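You operate a simulated robot arm through the tools that you are given. There is no shell and no other tool.

Carry out the task below with a simulated robot arm. There is one attempt and no reset: what you move stays moved.

TASK
Put the black weight on the tension post, set the tension on the card and store it.
Fine: switch the unit on, turn the blue knob, press STORE once.

Only the result counts: the job must be done as asked and must still hold three seconds after the hand-in. Knocking over, shifting, dropping, spilling or breaking anything else fails it.

THE ROBOT
A 6-joint arm with a fingered hand, fixed in place. Base frame: the origin is on the floor under the middle of its stand, x ahead of it, y to its left, z up; the work surface is at about z = 880. Readings come in mm, rad, newtons and seconds.
With the tool pointing down near the work surface it reaches from about 500 to 960 mm from the base axis. Its first joint turns from -2.897 to 2.897 rad. Payload 5 kg.
The TCP is the grasp point between the finger pads, 43 mm short of the fingertips. In the tool frame z runs along the fingers and y along their closing line. The gripper opens to 144 mm; its body begins 50 mm behind the TCP. The gripper is a hand of 5 fingers: y runs from the thumb to the fingers, the wrist lies at [-21, -133, -233] in the tool frame, and closing takes about 1.5 s.
Orientation is told as [roll, pitch, yaw] about the base's x, y, z axes, in that order, counted from this pose: with the fingers straight down and the wrist toward the robot, the tool's x, y and z point along [0, 1, 0], [1, 0, 0] and [0, 0, -1] of the base frame.

THE INTERFACE
- The arm moves only by the tool play_rows. Its argument "plan" is a list of rows, each a list of 7 numbers: the shift along the base's x, y, z in mm, then the turn, a rotation vector about the base's x, y, z in rad, then the opening, from 0 (shut) to 1 (fully open). In form: [[tx, ty, tz, wx, wy, wz, fingers], ...]. A call has 1 to 20 rows; each row is the pose to reach, as a shift and turn from the pose commanded when the call began. Each row takes 0.2 s and may step no farther than 50 mm and 0.15 rad from the row before; otherwise, or with a gripper value out of range, the whole call is refused. Where a pose cannot be reached the arm comes as near as it can. A force on the tool above 40 N (or 10 N above the force at the start of the call, whichever is more), or a blocked arm, ends the call early, and 0.2 s more pass. The fingers move at their own pace (about 72 mm/s each) and stop on an object; they squeeze with about 27 N. The grip force told is the motor's: it shows also when the fingers shut on nothing. Time passes only in rows, and 0.2 s behind the last, so rows that repeat a pose let the fingers close. The reply holds the time, the measured pose of the TCP, the force on the tool along the base axes, the opening and the grip force, in the units named above and with some noise, with the torque about the TCP (base axes, N m) and any sound that the robot's microphone picked up, and new pictures: "show" is both (left out), scene, wrist or none.
- Cameras (640 x 400 px; columns grow to the right, rows downward): "scene" is fixed at [401.9, -652, 1473.8]; the picture's right is [0.81, -0.59, 0.00], its down [-0.33, -0.45, -0.83] and it looks along [0.49, 0.67, -0.55] (base axes); focal length 343 px, centre (320, 200). "wrist" rides on the gripper at [86, -109, -168] in the tool frame; the picture's right is [-0.80, 0.28, -0.53], its down [-0.54, -0.73, 0.42] and it looks along [-0.27, 0.63, 0.73] (tool axes); focal length 275 px, centre (320, 200). There is no depth. A picture from a camera that has moved, and an enlarged one, comes with that camera's place and axes in the base frame and with its lens.
- lift_body(by): slides the trunk up (or, below 0, down) by that many mm; the arm rides with it, the base frame stays. It gives what a move gives, with no picture.
- hand_shape(shape): the hand has 5 fingers and takes this shape, open, in about a second: jaw (thumb against the fingers, like two jaws); tri (thumb and two fingers); tip (a fingertip pinch); poke (one finger out to press); point (the index stretched); flat (the hand flat); cup (the hand cupped); fist (a fist). The gripper value then closes the fingers along that shape, each until it touches; the sizes above hold for jaw. It gives what a move gives, with no picture.
- enlarge(camera, box): a new picture of the part [left, top, right, bottom] of that camera's present view, enlarged. It takes no simulated time.
- sign_off(): hands the job in; it is judged then, once.

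Nothing tells you positions but the pictures and the camera data. Unless the task says otherwise, let go and move clear before handing in.

The tools are called after "Request:" as name(argument=value, ...) on one line, values as JSON. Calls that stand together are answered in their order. play_rows: Moves the arm, as the interface text tells. Its arguments: {"type":"object","properties":{"plan":{"type":"array","items":{"type":"array","items":{"type":"number"}}},"show":{"type":"string","enum":["both","scene","wrist","none"]}},"required":["plan"]} The other tools are called the same way: lift_body (by) moves the trunk up or down; hand_shape (shape) gives the hand a shape; enlarge (camera, box) takes an enlarged picture of a part of a camera's view; sign_off () hands the job in.

At the start:

```text
t: 0.0
eef_pos: [601.5, -68.1, 1244.9]
ee_rot: [-0.001, -0.001, -0.001]
ft_force: [0.5, -0.6, -0.2]
wrist_torque: [0.0, -0.02, 0.0]
gripper_width: 143.6
gripper_force: 0.1
shape: jaw
trunk travel left (down, up): [-525.0, 65.0]
```

scene: 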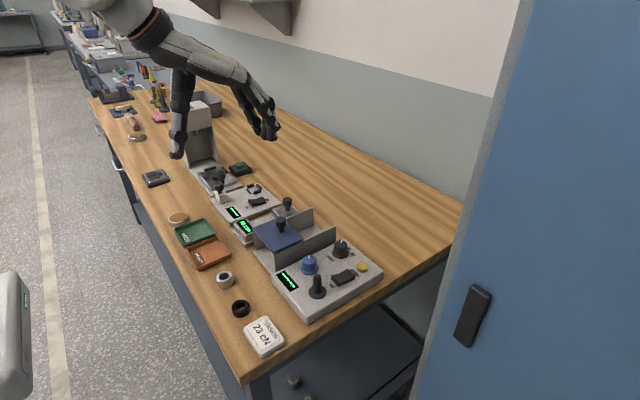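
wrist: 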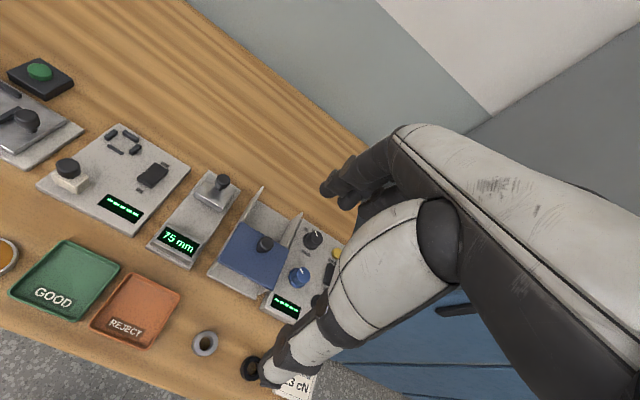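

I see a workbench with several devices. The tension unit looks like the one on the right, with a blue knob, a black knob, a switch, a yellow button and a post, and the black ring weight and a card reading "23 cN" are in front of it. I'll enlarge the pictures before moving anything.

Request:
enlarge(camera="scene", box=[260, 220, 400, 320])

Request:
enlarge(camera="scene", box=[190, 250, 310, 370])

Request:
enlarge(camera="wrist", box=[180, 180, 380, 400])

```text
4.00 times, centred on (330, 270) of scene
camera zoom: at [401.9, -652.0, 1473.8], right [0.81, -0.59, 0.0], down [-0.33, -0.45, -0.83], along [0.49, 0.67, -0.55], focal length 1371 px, centre (280, -80)
```

zoom: 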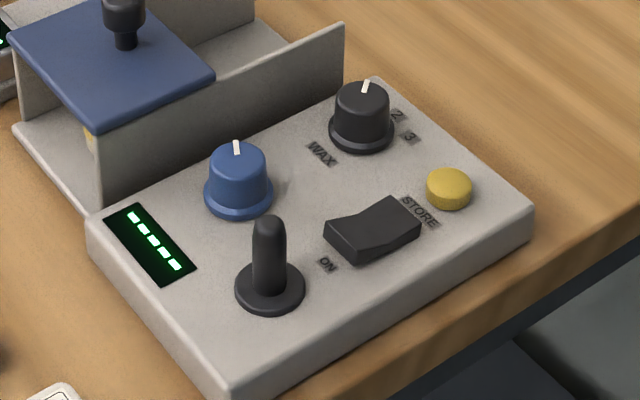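

```text
3.33 times, centred on (250, 310) of scene
camera zoom: at [401.9, -652.0, 1473.8], right [0.81, -0.59, 0.0], down [-0.33, -0.45, -0.83], along [0.49, 0.67, -0.55], focal length 1143 px, centre (553, -167)
```

zoom: 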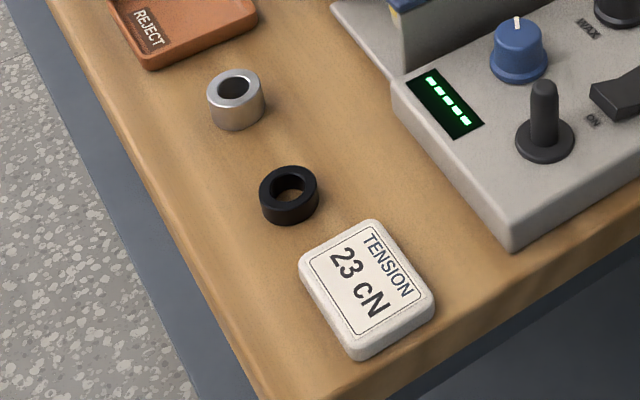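

```text
1.82 times, centred on (280, 290) of wrist
camera zoom: at [492.8, 18.4, 1411.2], right [0.28, -0.8, 0.53], down [-0.73, -0.54, -0.42], along [0.63, -0.27, -0.73], focal length 500 px, centre (393, 36)
```

zoom: 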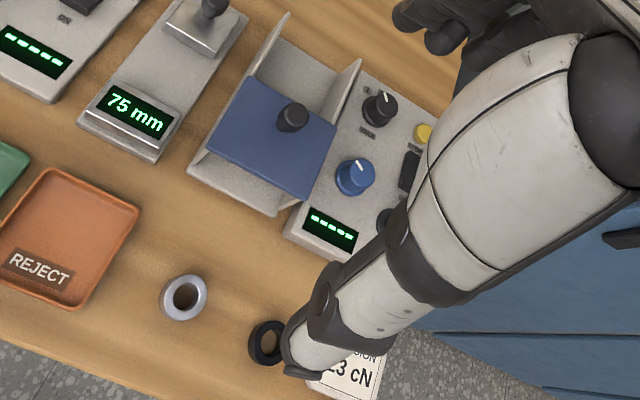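

The tension unit on the right has a display, a post with a flange, the blue knob, a WAX selector, an ON rocker and a yellow STORE button. I estimate the black ring at about (544, -176), the silver ring at about (547, -85), and the card at about (552, -262). I'll zoom in for more accurate measurements.

Request:
enlarge(camera="scene", box=[270, 255, 350, 325])

Request:
enlarge(camera="scene", box=[225, 285, 265, 325])

Request:
enlarge(camera="scene", box=[320, 230, 390, 300])

Request:
enlarge(camera="scene", box=[160, 60, 300, 180])

Request:
enlarge(camera="scene", box=[180, 160, 340, 270])

```text
5.71 times, centred on (310, 290) of scene
camera zoom: at [401.9, -652.0, 1473.8], right [0.81, -0.59, 0.0], down [-0.33, -0.45, -0.83], along [0.49, 0.67, -0.55], focal length 1959 px, centre (377, -314)
```

zoom: 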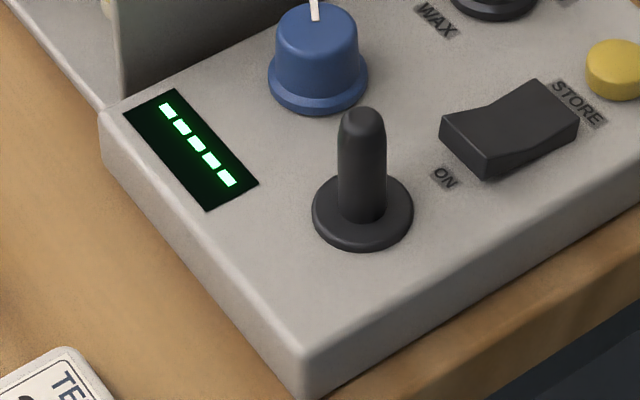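

```text
10.00 times, centred on (245, 305) of scene
camera zoom: at [401.9, -652.0, 1473.8], right [0.81, -0.59, 0.0], down [-0.33, -0.45, -0.83], along [0.49, 0.67, -0.55], focal length 3428 px, centre (1070, -850)
```

zoom: 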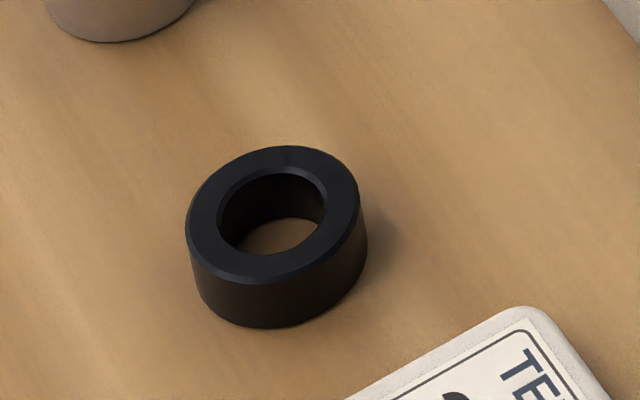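

```text
5.71 times, centred on (355, 265) of scene
camera zoom: at [401.9, -652.0, 1473.8], right [0.81, -0.59, 0.0], down [-0.33, -0.45, -0.83], along [0.49, 0.67, -0.55], focal length 1959 px, centre (120, -171)
```

zoom: 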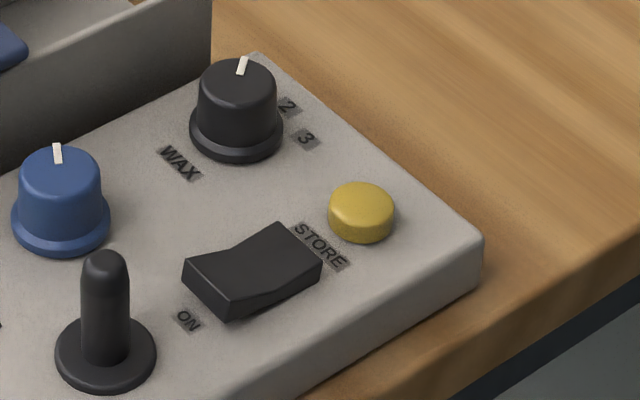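

```text
3.33 times, centred on (230, 120) of scene
camera zoom: at [401.9, -652.0, 1473.8], right [0.81, -0.59, 0.0], down [-0.33, -0.45, -0.83], along [0.49, 0.67, -0.55], focal length 1143 px, centre (620, 467)
```

zoom: 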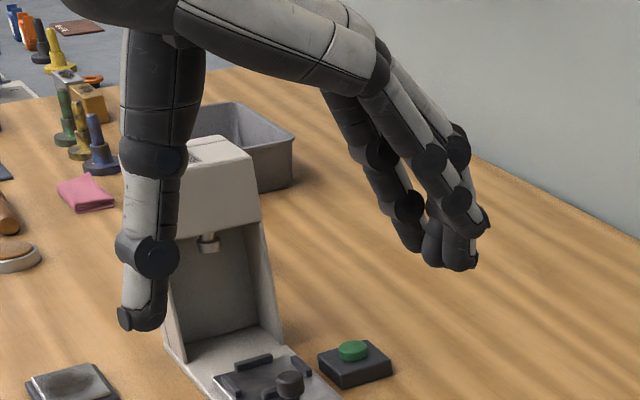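

```text
3.64 times, centred on (260, 215) of scene
camera zoom: at [401.9, -652.0, 1473.8], right [0.81, -0.59, 0.0], down [-0.33, -0.45, -0.83], along [0.49, 0.67, -0.55], focal length 1247 px, centre (538, 146)
```

zoom: 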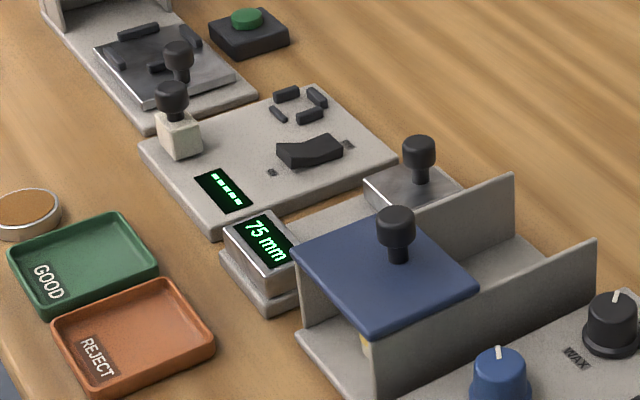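

I estimate the ring centre at about (544, -175), roughly 14 mm tall, 37 mm outside and 22 mm inside. The post is at about (689, -248) with its top at about z = 962. Before going near anything, I'll try hand shapes in free air to see where the fingertips end up.

Request:
hand_shape(shape="tri")

Request:
enlarge(camera="scene", box=[140, 20, 300, 180])

Request:
hand_shape(shape="tip")

Request:
enlarge(camera="scene", box=[140, 20, 300, 180])

Request:
hand_shape(shape="poke")

Request:
enlarge(camera="scene", box=[140, 20, 300, 180])

Request:
enlarge(camera="wrist", box=[0, 0, 640, 400])

```text
t: 0.9
eef_pos: [602.1, -67.4, 1245.6]
ee_rot: [-0.001, 0.0, 0.0]
ft_force: [-1.1, -0.4, 1.1]
wrist_torque: [0.03, -0.01, -0.02]
gripper_width: 143.6
gripper_force: 0.1
shape: tri
trunk travel left (down, up): [-525.0, 65.0]
```

```text
2.50 times, centred on (220, 100) of scene
camera zoom: at [401.9, -652.0, 1473.8], right [0.81, -0.59, 0.0], down [-0.33, -0.45, -0.83], along [0.49, 0.67, -0.55], focal length 857 px, centre (570, 450)
```

zoom: 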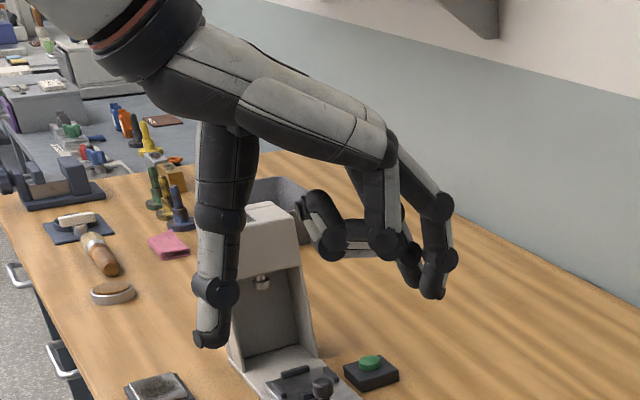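

```text
t: 1.8
eef_pos: [601.0, -68.5, 1244.7]
ee_rot: [0.0, 0.0, -0.001]
ft_force: [0.0, -1.1, 0.2]
wrist_torque: [0.01, -0.06, -0.01]
gripper_width: 143.8
gripper_force: 0.0
shape: tip
trunk travel left (down, up): [-525.0, 65.0]
```

```text
2.50 times, centred on (220, 100) of scene
camera zoom: at [401.9, -652.0, 1473.8], right [0.81, -0.59, 0.0], down [-0.33, -0.45, -0.83], along [0.49, 0.67, -0.55], focal length 857 px, centre (570, 450)
```

zoom: 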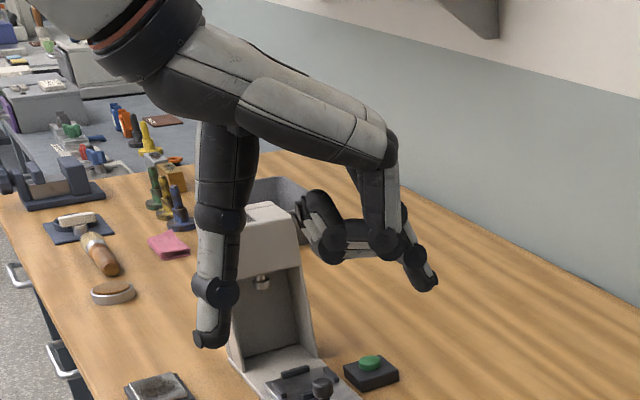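

```text
t: 2.7
eef_pos: [602.5, -67.1, 1243.5]
ee_rot: [0.0, 0.002, 0.0]
ft_force: [-0.2, -0.3, 0.7]
wrist_torque: [-0.01, 0.04, 0.0]
gripper_width: 0.0
gripper_force: 0.1
shape: poke
trunk travel left (down, up): [-525.0, 65.0]
```

```text
2.50 times, centred on (220, 100) of scene
camera zoom: at [401.9, -652.0, 1473.8], right [0.81, -0.59, 0.0], down [-0.33, -0.45, -0.83], along [0.49, 0.67, -0.55], focal length 857 px, centre (570, 450)
```

zoom: 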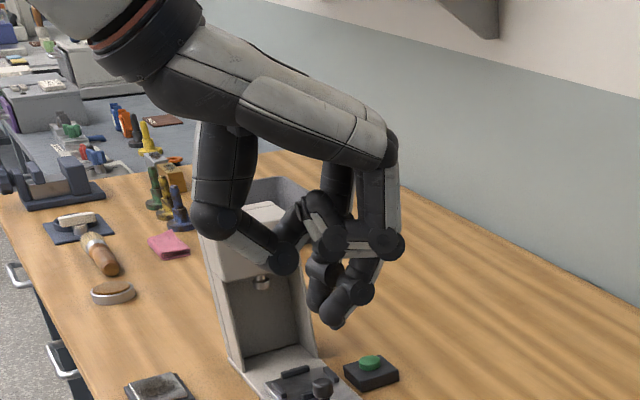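

```text
1.00 times, centred on (320, 200) of wrist (not enlarged: the box is as wide or as high as the picture)
camera zoom: at [492.8, 18.4, 1411.2], right [0.28, -0.8, 0.53], down [-0.73, -0.54, -0.42], along [0.63, -0.27, -0.73], focal length 275 px, centre (320, 200)
```

zoom: 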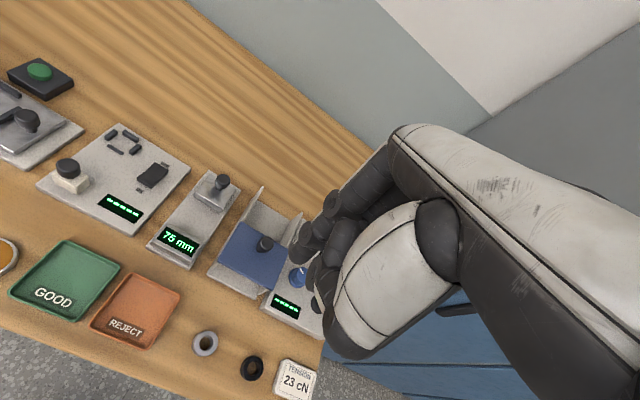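

The shapes work as I expected: tri uses the thumb and two fingers, and poke points the index finger downward. I'll close tri in free air to about the ring's width to find the contact point relative to the TCP.

Request:
hand_shape(shape="tri")

Request:
play_rows(plan=[[0, 0, 0, 0, 0, 0, 0.3], [0, 0, 0, 0, 0, 0, 0.3], [0, 0, 0, 0, 0, 0, 0.3], [0, 0, 0, 0, 0, 0, 0.3], [0, 0, 0, 0, 0, 0, 0.3], [0, 0, 0, 0, 0, 0, 0.3]], show="wrist")

Request:
enlarge(camera="scene", box=[170, 70, 270, 170])

Request:
enlarge(camera="wrist", box=[220, 180, 380, 400])

```text
t: 3.6
eef_pos: [602.5, -68.1, 1243.6]
ee_rot: [0.001, 0.0, 0.0]
ft_force: [-0.4, 0.2, -1.4]
wrist_torque: [-0.03, 0.03, -0.04]
gripper_width: 144.2
gripper_force: 0.1
shape: tri
trunk travel left (down, up): [-525.0, 65.0]
```

```text
t: 5.0
eef_pos: [601.9, -68.9, 1243.8]
ee_rot: [-0.001, 0.0, 0.0]
ft_force: [0.3, 0.0, 0.6]
wrist_torque: [0.03, -0.01, 0.0]
gripper_width: 43.4
gripper_force: 0.1
shape: tri
trunk travel left (down, up): [-525.0, 65.0]
camera wrist: at [492.8, 18.4, 1411.2], right [0.28, -0.8, 0.53], down [-0.73, -0.54, -0.42], along [0.63, -0.27, -0.73], focal length 275 px, centre (320, 200)
```

wrist: 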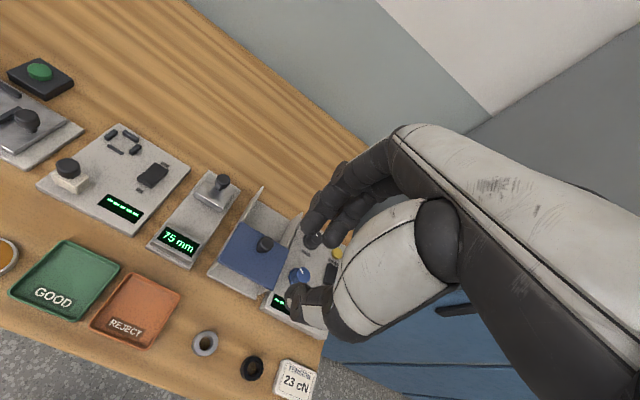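

```text
4.00 times, centred on (220, 120) of scene
camera zoom: at [401.9, -652.0, 1473.8], right [0.81, -0.59, 0.0], down [-0.33, -0.45, -0.83], along [0.49, 0.67, -0.55], focal length 1371 px, centre (720, 520)
```

zoom: 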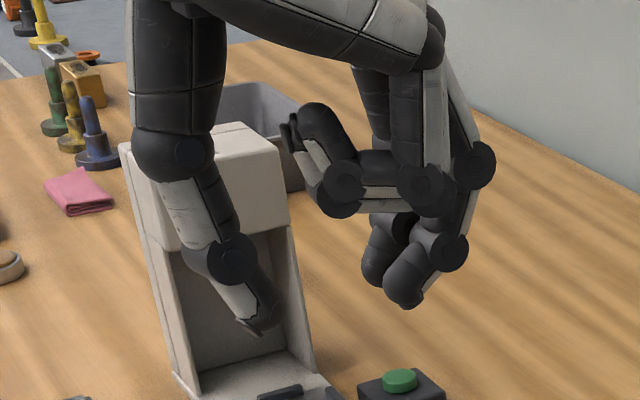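

```text
1.82 times, centred on (300, 290) of wrist
camera zoom: at [492.8, 18.4, 1411.2], right [0.28, -0.8, 0.53], down [-0.73, -0.54, -0.42], along [0.63, -0.27, -0.73], focal length 500 px, centre (356, 36)
```

zoom: 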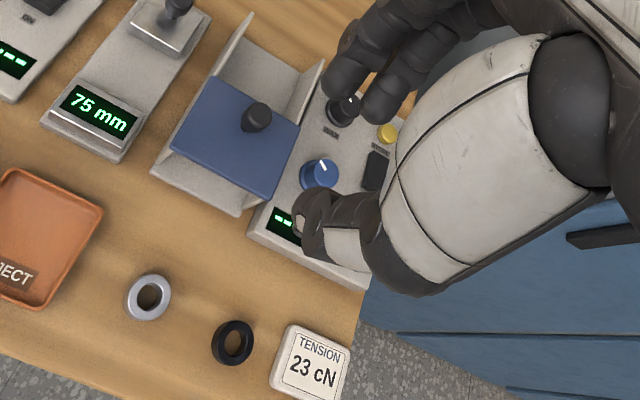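

With tri closed, the fingertips sit about 45–50 mm below the TCP. The unit lies along the axes: post at about (689, -248), rocker (755, -251), STORE (811, -252), blue knob (709, -189). Next I'll open the fingers part way and move above the black ring.

Request:
play_rows(plan=[[-10, -20, -40, 0, 0, 0, 0.5], [-20, -40, -80, 0, 0, 0, 0.5], [-30, -60, -120, 0, 0, 0, 0.5], [-40, -80, -160, 0, 0, 0, 0.5], [-50, -100, -200, 0, 0, 0, 0.5], [-58, -107, -240, 0, 0, 0, 0.5], [-58, -107, -240, 0, 0, 0, 0.5]])

Request:
enlarge(camera="scene", box=[180, 220, 300, 340])

Request:
enlarge(camera="wrist", box=[180, 120, 420, 380])

```text
t: 6.6
eef_pos: [544.7, -175.1, 1004.7]
ee_rot: [0.001, -0.001, 0.002]
ft_force: [0.0, -0.4, 0.2]
wrist_torque: [0.01, 0.0, 0.0]
gripper_width: 71.7
gripper_force: 0.0
shape: tri
trunk travel left (down, up): [-525.0, 65.0]
camera wrist: at [435.0, -87.7, 1172.8], right [0.28, -0.8, 0.53], down [-0.73, -0.54, -0.42], along [0.63, -0.27, -0.73], focal length 275 px, centre (320, 200)
```

scene: 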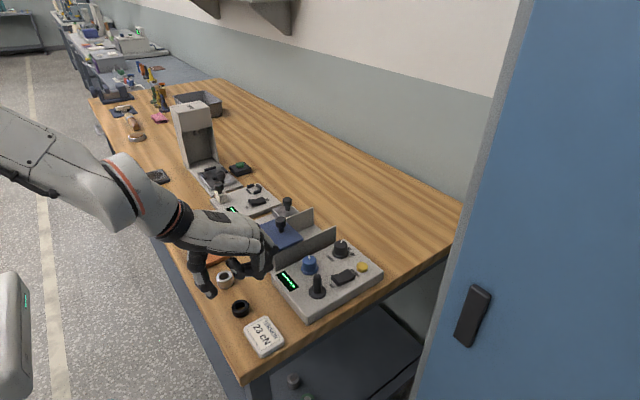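
wrist: 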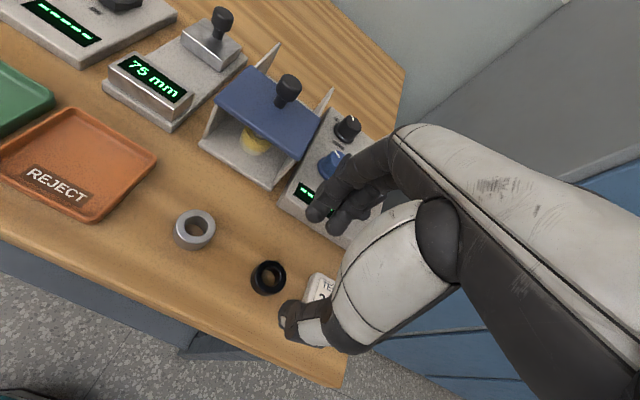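

```text
3.33 times, centred on (240, 280) of scene
camera zoom: at [401.9, -652.0, 1473.8], right [0.81, -0.59, 0.0], down [-0.33, -0.45, -0.83], along [0.49, 0.67, -0.55], focal length 1143 px, centre (587, -67)
```

zoom: 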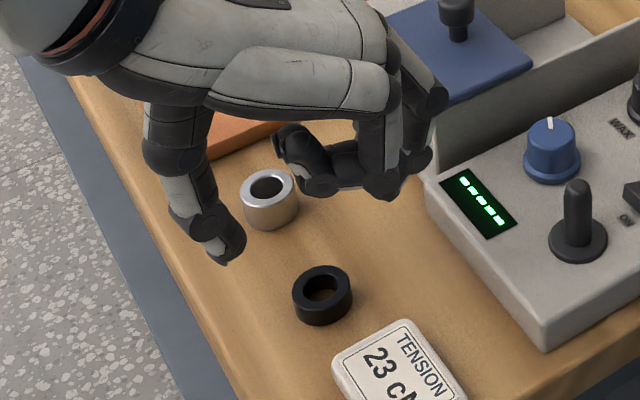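

```text
1.54 times, centred on (300, 250) of wrist
camera zoom: at [435.0, -87.7, 1172.8], right [0.28, -0.8, 0.53], down [-0.73, -0.54, -0.42], along [0.63, -0.27, -0.73], focal length 424 px, centre (351, 123)
```

zoom: 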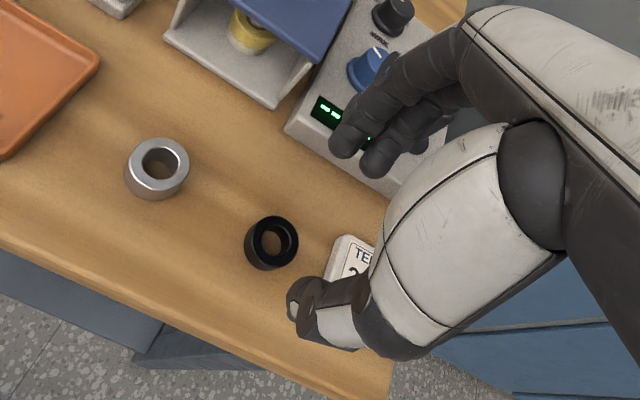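

The wrist camera puts the ring at about (547, -168), and the tri fingertips appear centred about 7 mm toward -y from the TCP. I'll shift to line them up, go down part way, and check again.

Request:
play_rows(plan=[[1, 5, -10, 0, 0, 0, 0.5], [2, 10, -30, 0, 0, 0, 0.5], [2, 10, -45, 0, 0, 0, 0.5], [2, 10, -45, 0, 0, 0, 0.5]], show="wrist")

Request:
enlarge(camera="scene", box=[190, 240, 290, 340])

Request:
enlarge(camera="wrist", box=[220, 160, 380, 380])

```text
t: 7.6
eef_pos: [544.9, -164.9, 960.6]
ee_rot: [0.0, 0.001, 0.0]
ft_force: [-0.1, 1.0, -0.1]
wrist_torque: [0.03, 0.02, -0.02]
gripper_width: 71.3
gripper_force: 0.1
shape: tri
trunk travel left (down, up): [-525.0, 65.0]
camera wrist: at [436.8, -78.2, 1126.7], right [0.28, -0.8, 0.53], down [-0.73, -0.54, -0.42], along [0.63, -0.27, -0.73], focal length 275 px, centre (320, 200)
```

wrist: 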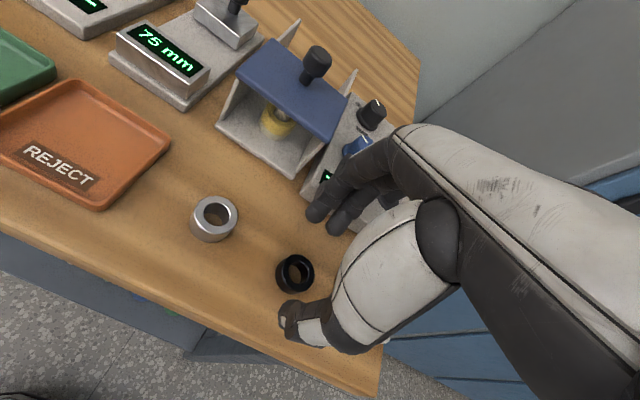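

```text
4.00 times, centred on (240, 290) of scene
camera zoom: at [401.9, -652.0, 1473.8], right [0.81, -0.59, 0.0], down [-0.33, -0.45, -0.83], along [0.49, 0.67, -0.55], focal length 1371 px, centre (640, -160)
```

zoom: 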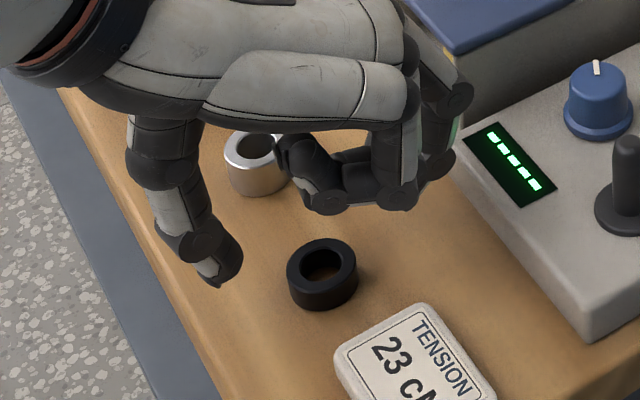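

```text
1.82 times, centred on (300, 270) of wrist
camera zoom: at [436.8, -78.2, 1126.7], right [0.28, -0.8, 0.53], down [-0.73, -0.54, -0.42], along [0.63, -0.27, -0.73], focal length 500 px, centre (356, 73)
```

zoom: 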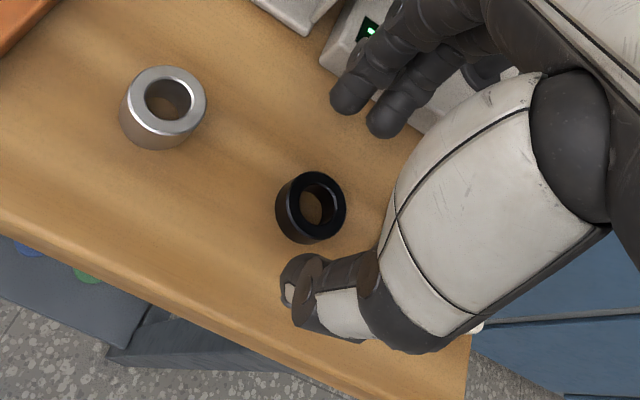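

The ring is at about (546, -170), the fingers straddle it, and the tips are about 44 mm below the TCP. I'll lower until the tips are just above the table, then check before closing.

Request:
play_rows(plan=[[0, 1, -12, 0, 0, 0, 0.5], [0, 2, -24, 0, 0, 0, 0.5], [0, 2, -33, 0, 0, 0, 0.5], [0, 2, -33, 0, 0, 0, 0.5]], show="none")

Request:
enlarge(camera="scene", box=[200, 260, 280, 340])

Request:
enlarge(camera="wrist", box=[240, 180, 380, 370])

```text
t: 8.6
eef_pos: [546.0, -163.7, 925.4]
ee_rot: [0.001, 0.0, -0.001]
ft_force: [1.0, 0.1, 1.0]
wrist_torque: [-0.01, 0.05, 0.04]
gripper_width: 71.6
gripper_force: 0.1
shape: tri
trunk travel left (down, up): [-525.0, 65.0]
```

```text
5.00 times, centred on (240, 300) of scene
camera zoom: at [401.9, -652.0, 1473.8], right [0.81, -0.59, 0.0], down [-0.33, -0.45, -0.83], along [0.49, 0.67, -0.55], focal length 1714 px, centre (720, -300)
```

zoom: 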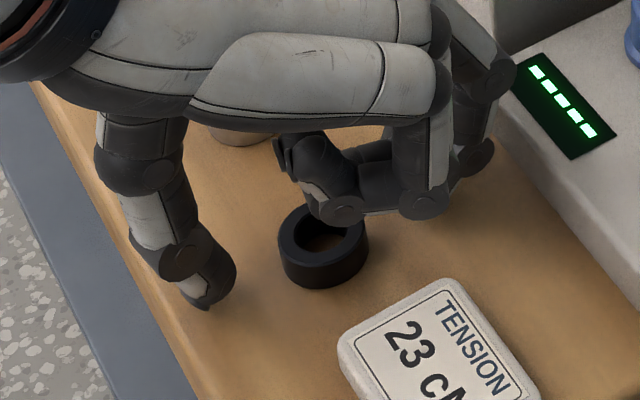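

```text
2.11 times, centred on (310, 275) of wrist
camera zoom: at [437.0, -76.7, 1093.8], right [0.28, -0.8, 0.53], down [-0.73, -0.54, -0.42], along [0.63, -0.27, -0.73], focal length 580 px, centre (341, 42)
```

zoom: 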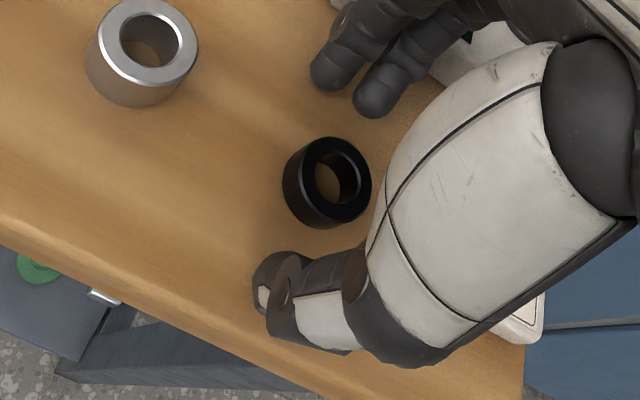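

The fingers straddle the ring with the tips near table height. I'll shift a little to centre, then close on the ring.

Request:
play_rows(plan=[[-3, -2, 0, 0, 0, 0, 0.5], [-3, -2, 0, 0, 0, 0, 0.35], [-3, -2, 0, 0, 0, 0, 0.2], [-3, -2, 0, 0, 0, 0, 0.1], [-3, -2, 0, 0, 0, 0, 0.1], [-3, -2, 0, 0, 0, 0, 0.1], [-3, -2, 0, 0, 0, 0, 0.1], [-3, -2, 0, 0, 0, 0, 0.1]], show="none")

Request:
enlarge(camera="scene", box=[200, 260, 280, 340])

Request:
enlarge(camera="wrist", box=[240, 180, 380, 370])

```text
t: 10.4
eef_pos: [543.6, -164.5, 926.2]
ee_rot: [0.0, 0.001, 0.001]
ft_force: [0.1, -1.0, -0.5]
wrist_torque: [0.02, -0.02, -0.03]
gripper_width: 26.4
gripper_force: 27.0
shape: tri
trunk travel left (down, up): [-525.0, 65.0]
```

```text
5.00 times, centred on (240, 300) of scene
camera zoom: at [401.9, -652.0, 1473.8], right [0.81, -0.59, 0.0], down [-0.33, -0.45, -0.83], along [0.49, 0.67, -0.55], focal length 1714 px, centre (720, -300)
```

zoom: 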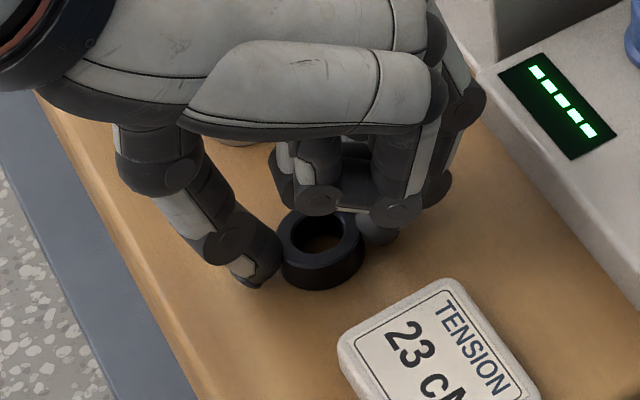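

```text
2.11 times, centred on (310, 275) of wrist
camera zoom: at [434.1, -78.7, 1093.4], right [0.28, -0.8, 0.53], down [-0.73, -0.54, -0.42], along [0.63, -0.27, -0.73], focal length 580 px, centre (341, 42)
```

zoom: 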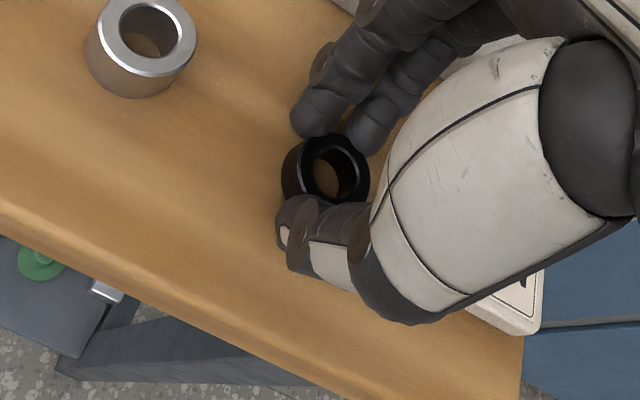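

The hand has the ring at 27 N. I'll lift a little and check that it comes along level.

Request:
play_rows(plan=[[0, 0, 10, 0, 0, 0, 0.1], [0, 0, 30, 0, 0, 0, 0.1], [0, 0, 60, 0, 0, 0, 0.1], [0, 0, 90, 0, 0, 0, 0.1], [0, 0, 90, 0, 0, 0, 0.1]], show="none")

Request:
enlarge(camera="scene", box=[200, 220, 290, 310])

Request:
enlarge(camera="wrist", box=[240, 180, 380, 370])

```text
t: 11.6
eef_pos: [544.4, -165.2, 1015.1]
ee_rot: [0.0, 0.0, 0.0]
ft_force: [0.5, -0.1, -0.9]
wrist_torque: [-0.01, -0.04, 0.01]
gripper_width: 26.5
gripper_force: 27.2
shape: tri
trunk travel left (down, up): [-525.0, 65.0]
```

```text
4.44 times, centred on (245, 265) of scene
camera zoom: at [401.9, -652.0, 1473.8], right [0.81, -0.59, 0.0], down [-0.33, -0.45, -0.83], along [0.49, 0.67, -0.55], focal length 1524 px, centre (653, -89)
```

zoom: 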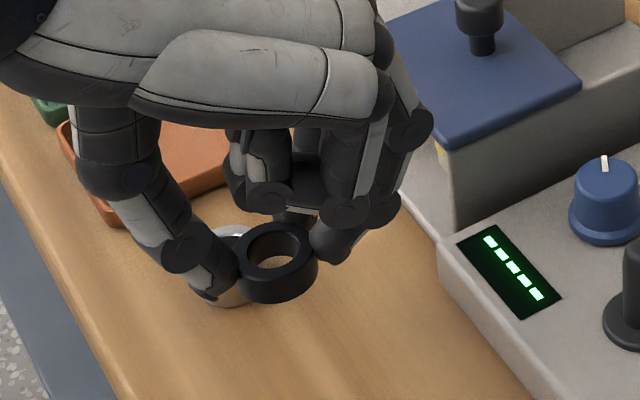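

```text
2.11 times, centred on (310, 275) of wrist
camera zoom: at [435.1, -80.1, 1182.6], right [0.28, -0.8, 0.53], down [-0.73, -0.54, -0.42], along [0.63, -0.27, -0.73], focal length 580 px, centre (341, 42)
```

zoom: 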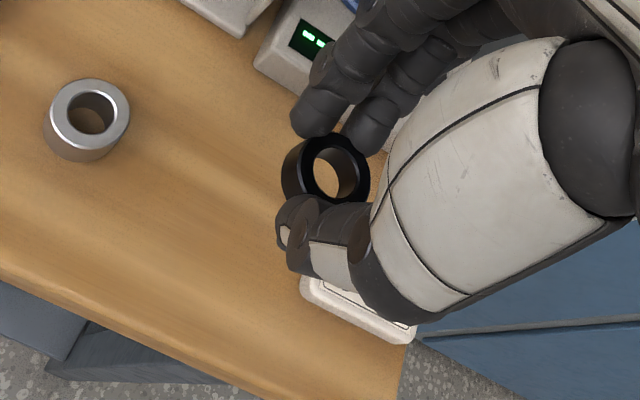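

The ring is held level, about (+4.6, -7) mm from the TCP. I'll raise it further and carry it to a point above the post at about (692, -246), then line it up by eye.

Request:
play_rows(plan=[[0, 0, 30, 0, 0, 0, 0.1], [30, -15, 40, 0, 0, 0, 0.1], [60, -30, 40, 0, 0, 0, 0.1], [95, -50, 40, 0, 0, 0, 0.1], [125, -65, 40, 0, 0, 0, 0.1], [144, -75, 40, 0, 0, 0, 0.1], [144, -75, 30, 0, 0, 0, 0.1], [144, -75, 30, 0, 0, 0, 0.1]])

Request:
enlarge(camera="scene", box=[270, 215, 360, 305])

Request:
enlarge(camera="wrist", box=[240, 180, 380, 370])

```text
t: 13.4
eef_pos: [688.0, -239.5, 1046.9]
ee_rot: [-0.001, 0.0, 0.0]
ft_force: [-0.4, 0.2, -1.3]
wrist_torque: [0.0, 0.01, -0.01]
gripper_width: 26.5
gripper_force: 26.8
shape: tri
trunk travel left (down, up): [-525.0, 65.0]
camera wrist: at [578.5, -153.2, 1213.0], right [0.28, -0.8, 0.53], down [-0.73, -0.54, -0.42], along [0.63, -0.27, -0.73], focal length 275 px, centre (320, 200)
```

scene: 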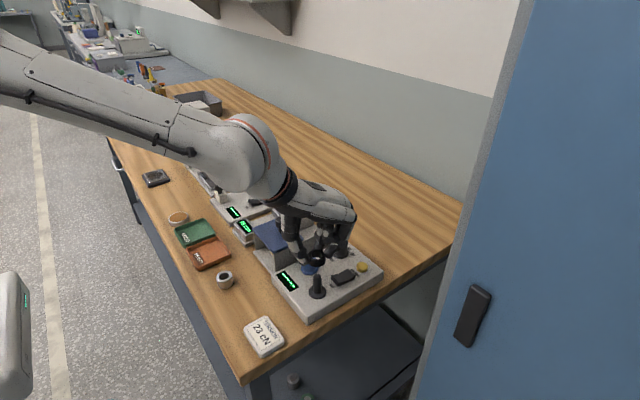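
wrist: 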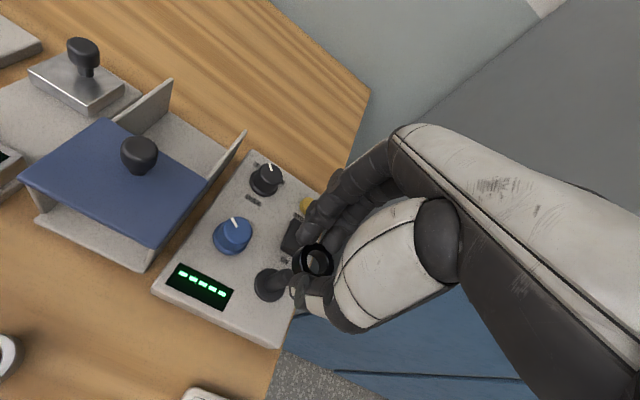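

```text
4.44 times, centred on (315, 260) of scene
camera zoom: at [401.9, -652.0, 1473.8], right [0.81, -0.59, 0.0], down [-0.33, -0.45, -0.83], along [0.49, 0.67, -0.55], focal length 1524 px, centre (342, -67)
```

zoom: 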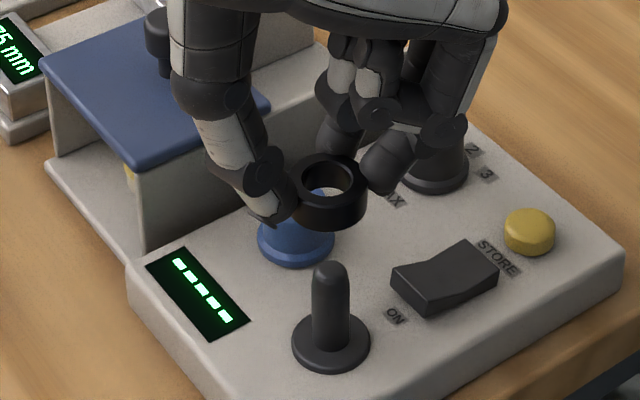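

```text
2.11 times, centred on (310, 275) of wrist
camera zoom: at [578.5, -153.2, 1213.0], right [0.28, -0.8, 0.53], down [-0.73, -0.54, -0.42], along [0.63, -0.27, -0.73], focal length 580 px, centre (341, 42)
```

zoom: 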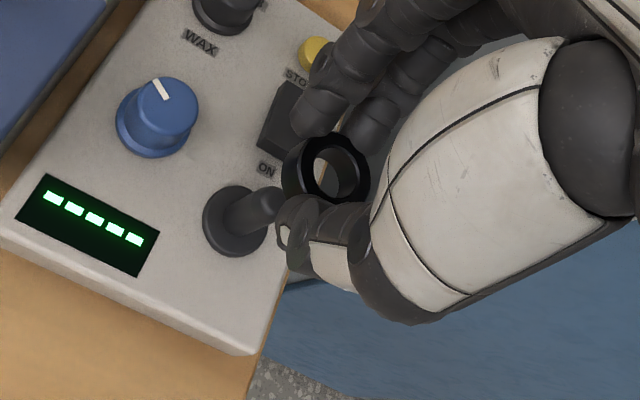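

Both cameras show the ring above the post to within about 2 mm. I'll lower it to just above the post top and check again.

Request:
play_rows(plan=[[0, 0, -12, 0, 0, 0, 0.1], [0, 0, -24, 0, 0, 0, 0.1], [0, 0, -31, 0, 0, 0, 0.1], [0, 0, -31, 0, 0, 0, 0.1]], show="none")

Request:
enlarge(camera="scene", box=[290, 245, 350, 305])

Request:
enlarge(camera="wrist", box=[260, 210, 370, 320])

```text
t: 14.4
eef_pos: [687.5, -238.9, 1014.0]
ee_rot: [0.0, 0.0, -0.001]
ft_force: [0.0, 0.3, -0.8]
wrist_torque: [0.01, 0.03, -0.02]
gripper_width: 26.4
gripper_force: 26.5
shape: tri
trunk travel left (down, up): [-525.0, 65.0]
```

```text
6.67 times, centred on (320, 275) of scene
camera zoom: at [401.9, -652.0, 1473.8], right [0.81, -0.59, 0.0], down [-0.33, -0.45, -0.83], along [0.49, 0.67, -0.55], focal length 2286 px, centre (320, -300)
```

zoom: 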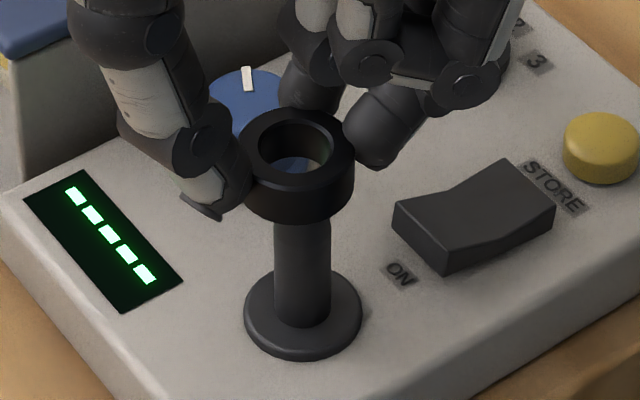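

```text
3.64 times, centred on (315, 265) of wrist
camera zoom: at [577.6, -153.3, 1182.1], right [0.28, -0.8, 0.53], down [-0.73, -0.54, -0.42], along [0.63, -0.27, -0.73], focal length 1001 px, centre (338, -36)
```

zoom: 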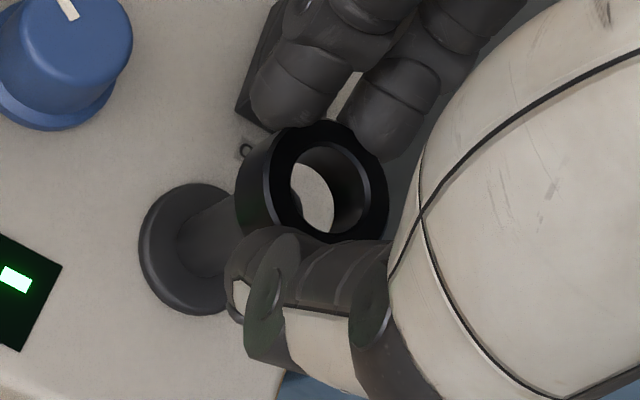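

The scene view suggests the ring sits a millimetre or two left of the post axis. I'll zoom in more to measure that precisely.

Request:
enlarge(camera="scene", box=[302, 250, 337, 290])

Request:
enlarge(camera="wrist", box=[280, 240, 340, 300])

```text
10.00 times, centred on (320, 270) of scene
camera zoom: at [401.9, -652.0, 1473.8], right [0.81, -0.59, 0.0], down [-0.33, -0.45, -0.83], along [0.49, 0.67, -0.55], focal length 3428 px, centre (325, -500)
```

zoom: 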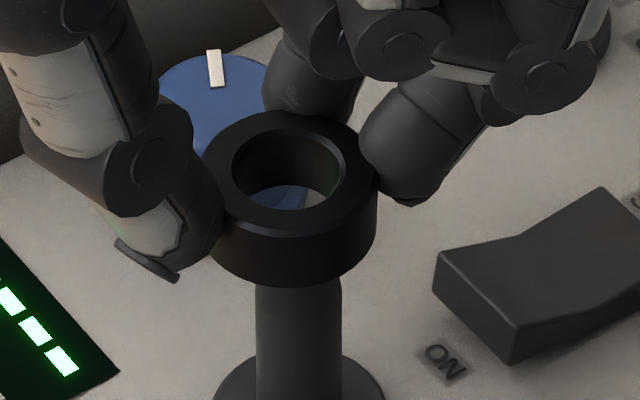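

```text
6.67 times, centred on (310, 270) of wrist
camera zoom: at [577.6, -153.3, 1182.1], right [0.28, -0.8, 0.53], down [-0.73, -0.54, -0.42], along [0.63, -0.27, -0.73], focal length 1835 px, centre (387, -267)
```

zoom: 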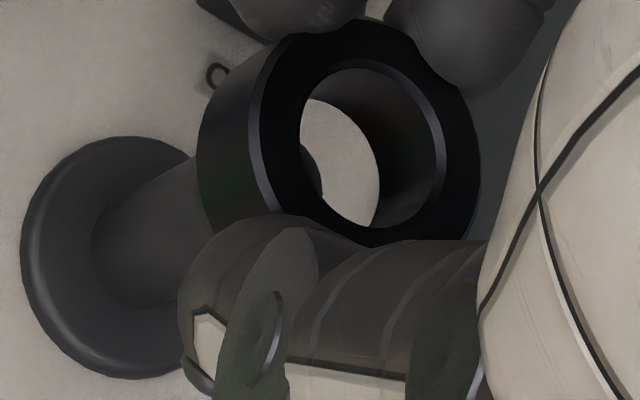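

At 10x, the ring hole centre is about 2 mm left of the post axis, and the wrist view says the ring needs to move about +2 mm in x. I'll shift by (+2, -0.8) and lower onto the tip.

Request:
play_rows(plan=[[2, -0.8, 0, 0, 0, 0, 0.1], [2, -0.8, -3, 0, 0, 0, 0.1], [2, -0.8, -6, 0, 0, 0, 0.1], [2, -0.8, -9, 0, 0, 0, 0.1], [2, -0.8, -9, 0, 0, 0, 0.1]], show="none")

Request:
enlarge(camera="scene", box=[302, 255, 337, 295])

Request:
enlarge(camera="wrist", box=[280, 240, 340, 300])

```text
t: 15.6
eef_pos: [689.1, -240.3, 1006.1]
ee_rot: [-0.001, 0.001, -0.001]
ft_force: [-0.1, 0.2, -0.6]
wrist_torque: [0.02, -0.02, -0.03]
gripper_width: 26.5
gripper_force: 27.5
shape: tri
trunk travel left (down, up): [-525.0, 65.0]
```

```text
10.00 times, centred on (320, 275) of scene
camera zoom: at [401.9, -652.0, 1473.8], right [0.81, -0.59, 0.0], down [-0.33, -0.45, -0.83], along [0.49, 0.67, -0.55], focal length 3428 px, centre (325, -550)
```

zoom: 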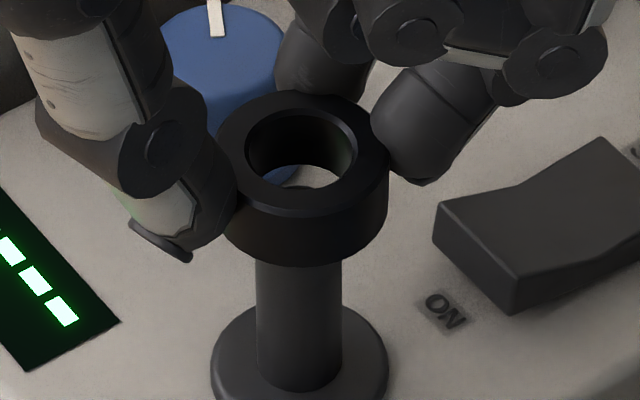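

```text
6.67 times, centred on (310, 270) of wrist
camera zoom: at [579.8, -154.4, 1173.4], right [0.28, -0.8, 0.53], down [-0.73, -0.54, -0.42], along [0.63, -0.27, -0.73], focal length 1835 px, centre (387, -267)
```

zoom: 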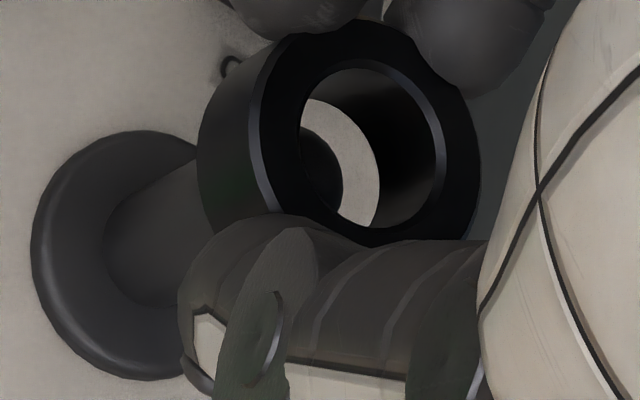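

The post tip is now entering the hole. I'll make a small correction of (-1.2, -0.4) and lower a bit more to confirm it goes in freely.

Request:
play_rows(plan=[[-1.2, -0.4, 0, 0, 0, 0, 0.1], [-1.2, -0.4, -3, 0, 0, 0, 0.1], [-1.2, -0.4, -6, 0, 0, 0, 0.1], [-1.2, -0.4, -6, 0, 0, 0, 0.1]], show="none")

Request:
enlarge(camera="scene", box=[302, 255, 337, 295])

Request:
enlarge(camera="wrist", box=[280, 240, 340, 300])

```text
t: 16.6
eef_pos: [686.7, -241.9, 1000.0]
ee_rot: [0.0, 0.001, 0.0]
ft_force: [0.2, -0.1, -0.6]
wrist_torque: [-0.01, 0.0, -0.03]
gripper_width: 26.7
gripper_force: 27.0
shape: tri
trunk travel left (down, up): [-525.0, 65.0]
```

```text
10.00 times, centred on (320, 275) of scene
camera zoom: at [401.9, -652.0, 1473.8], right [0.81, -0.59, 0.0], down [-0.33, -0.45, -0.83], along [0.49, 0.67, -0.55], focal length 3428 px, centre (325, -550)
```

zoom: 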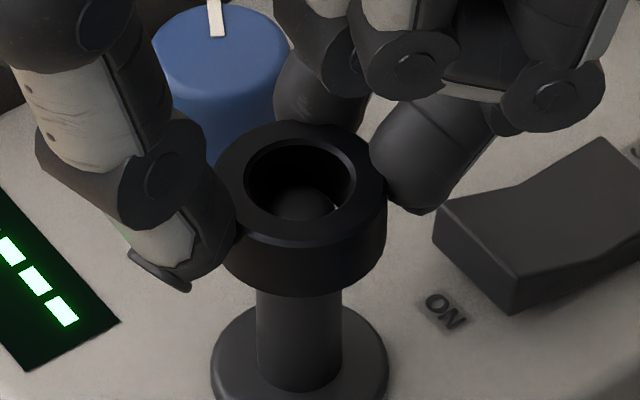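

```text
6.67 times, centred on (310, 270) of wrist
camera zoom: at [578.6, -155.5, 1166.5], right [0.28, -0.8, 0.53], down [-0.73, -0.54, -0.42], along [0.63, -0.27, -0.73], focal length 1835 px, centre (387, -267)
```

zoom: 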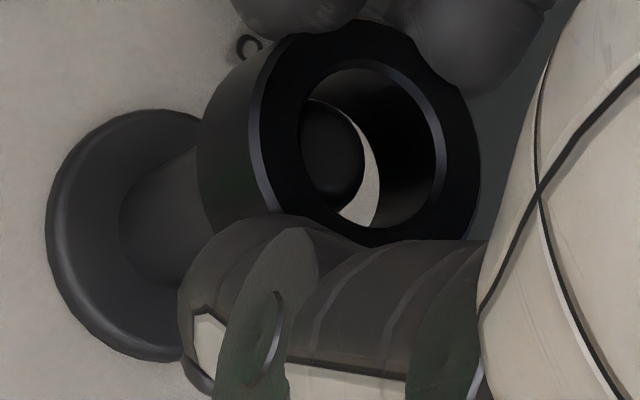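

The post tip is inside the hole and nothing is touching (force about 0). I'll recentre slightly and lower further along the post.

Request:
play_rows(plan=[[0.7, 0.3, -2, 0, 0, 0, 0.1], [0.7, 0.3, -6, 0, 0, 0, 0.1], [0.7, 0.3, -11, 0, 0, 0, 0.1], [0.7, 0.3, -16, 0, 0, 0, 0.1], [0.7, 0.3, -21, 0, 0, 0, 0.1], [0.7, 0.3, -21, 0, 0, 0, 0.1]], show="none")

Request:
enlarge(camera="scene", box=[290, 250, 350, 310])

Request:
enlarge(camera="wrist", box=[280, 230, 350, 300])

```text
t: 18.0
eef_pos: [688.0, -240.4, 978.6]
ee_rot: [-0.001, 0.001, 0.0]
ft_force: [0.3, 1.0, -0.2]
wrist_torque: [0.03, 0.01, 0.0]
gripper_width: 26.4
gripper_force: 27.1
shape: tri
trunk travel left (down, up): [-525.0, 65.0]
```

```text
6.67 times, centred on (320, 280) of scene
camera zoom: at [401.9, -652.0, 1473.8], right [0.81, -0.59, 0.0], down [-0.33, -0.45, -0.83], along [0.49, 0.67, -0.55], focal length 2286 px, centre (320, -333)
```

zoom: 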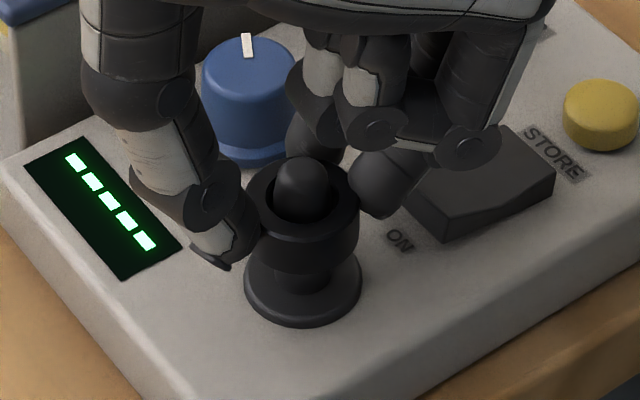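

```text
5.71 times, centred on (315, 265) of wrist
camera zoom: at [579.1, -154.4, 1146.5], right [0.28, -0.8, 0.53], down [-0.73, -0.54, -0.42], along [0.63, -0.27, -0.73], focal length 1573 px, centre (349, -171)
```

zoom: 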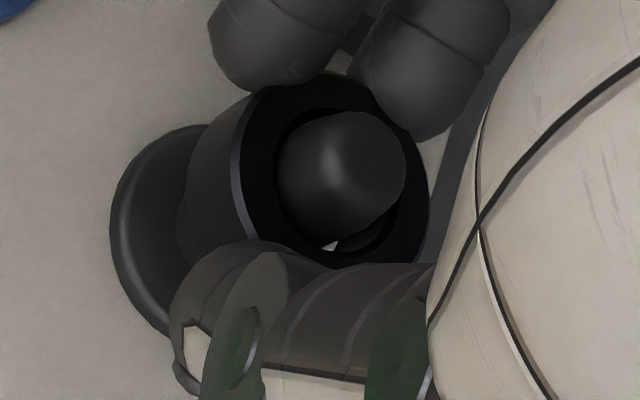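

The ring is well down the post and clear of everything. I'll open the fingers slightly to let it drop the last stretch to the flange.

Request:
play_rows(plan=[[0, 0, -3, 0, 0, 0, 0.1], [0, 0, -3, 0, 0, 0, 0.2], [0, 0, -3, 0, 0, 0, 0.28], [0, 0, -3, 0, 0, 0, 0.3], [0, 0, -3, 0, 0, 0, 0.3], [0, 0, -3, 0, 0, 0, 0.3]], show="none")

Request:
enlarge(camera="scene", box=[290, 250, 350, 310])

Request:
enlarge(camera="wrist", box=[280, 230, 350, 300])

```text
t: 19.4
eef_pos: [688.5, -240.9, 975.7]
ee_rot: [0.0, 0.001, -0.001]
ft_force: [0.4, -0.4, 0.5]
wrist_torque: [-0.03, 0.02, 0.01]
gripper_width: 42.8
gripper_force: 0.0
shape: tri
trunk travel left (down, up): [-525.0, 65.0]
```

```text
6.67 times, centred on (320, 280) of scene
camera zoom: at [401.9, -652.0, 1473.8], right [0.81, -0.59, 0.0], down [-0.33, -0.45, -0.83], along [0.49, 0.67, -0.55], focal length 2286 px, centre (320, -333)
```

zoom: 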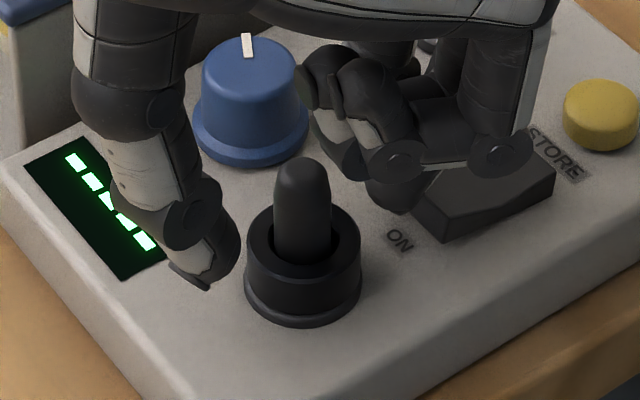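

```text
5.71 times, centred on (315, 265) of wrist
camera zoom: at [579.7, -154.5, 1143.8], right [0.28, -0.8, 0.53], down [-0.73, -0.54, -0.42], along [0.63, -0.27, -0.73], focal length 1573 px, centre (349, -171)
```

zoom: 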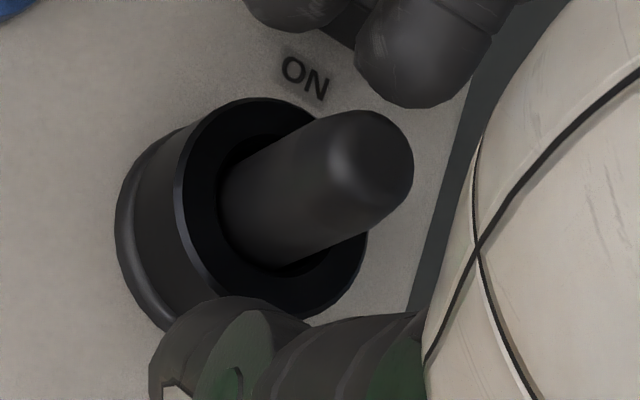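

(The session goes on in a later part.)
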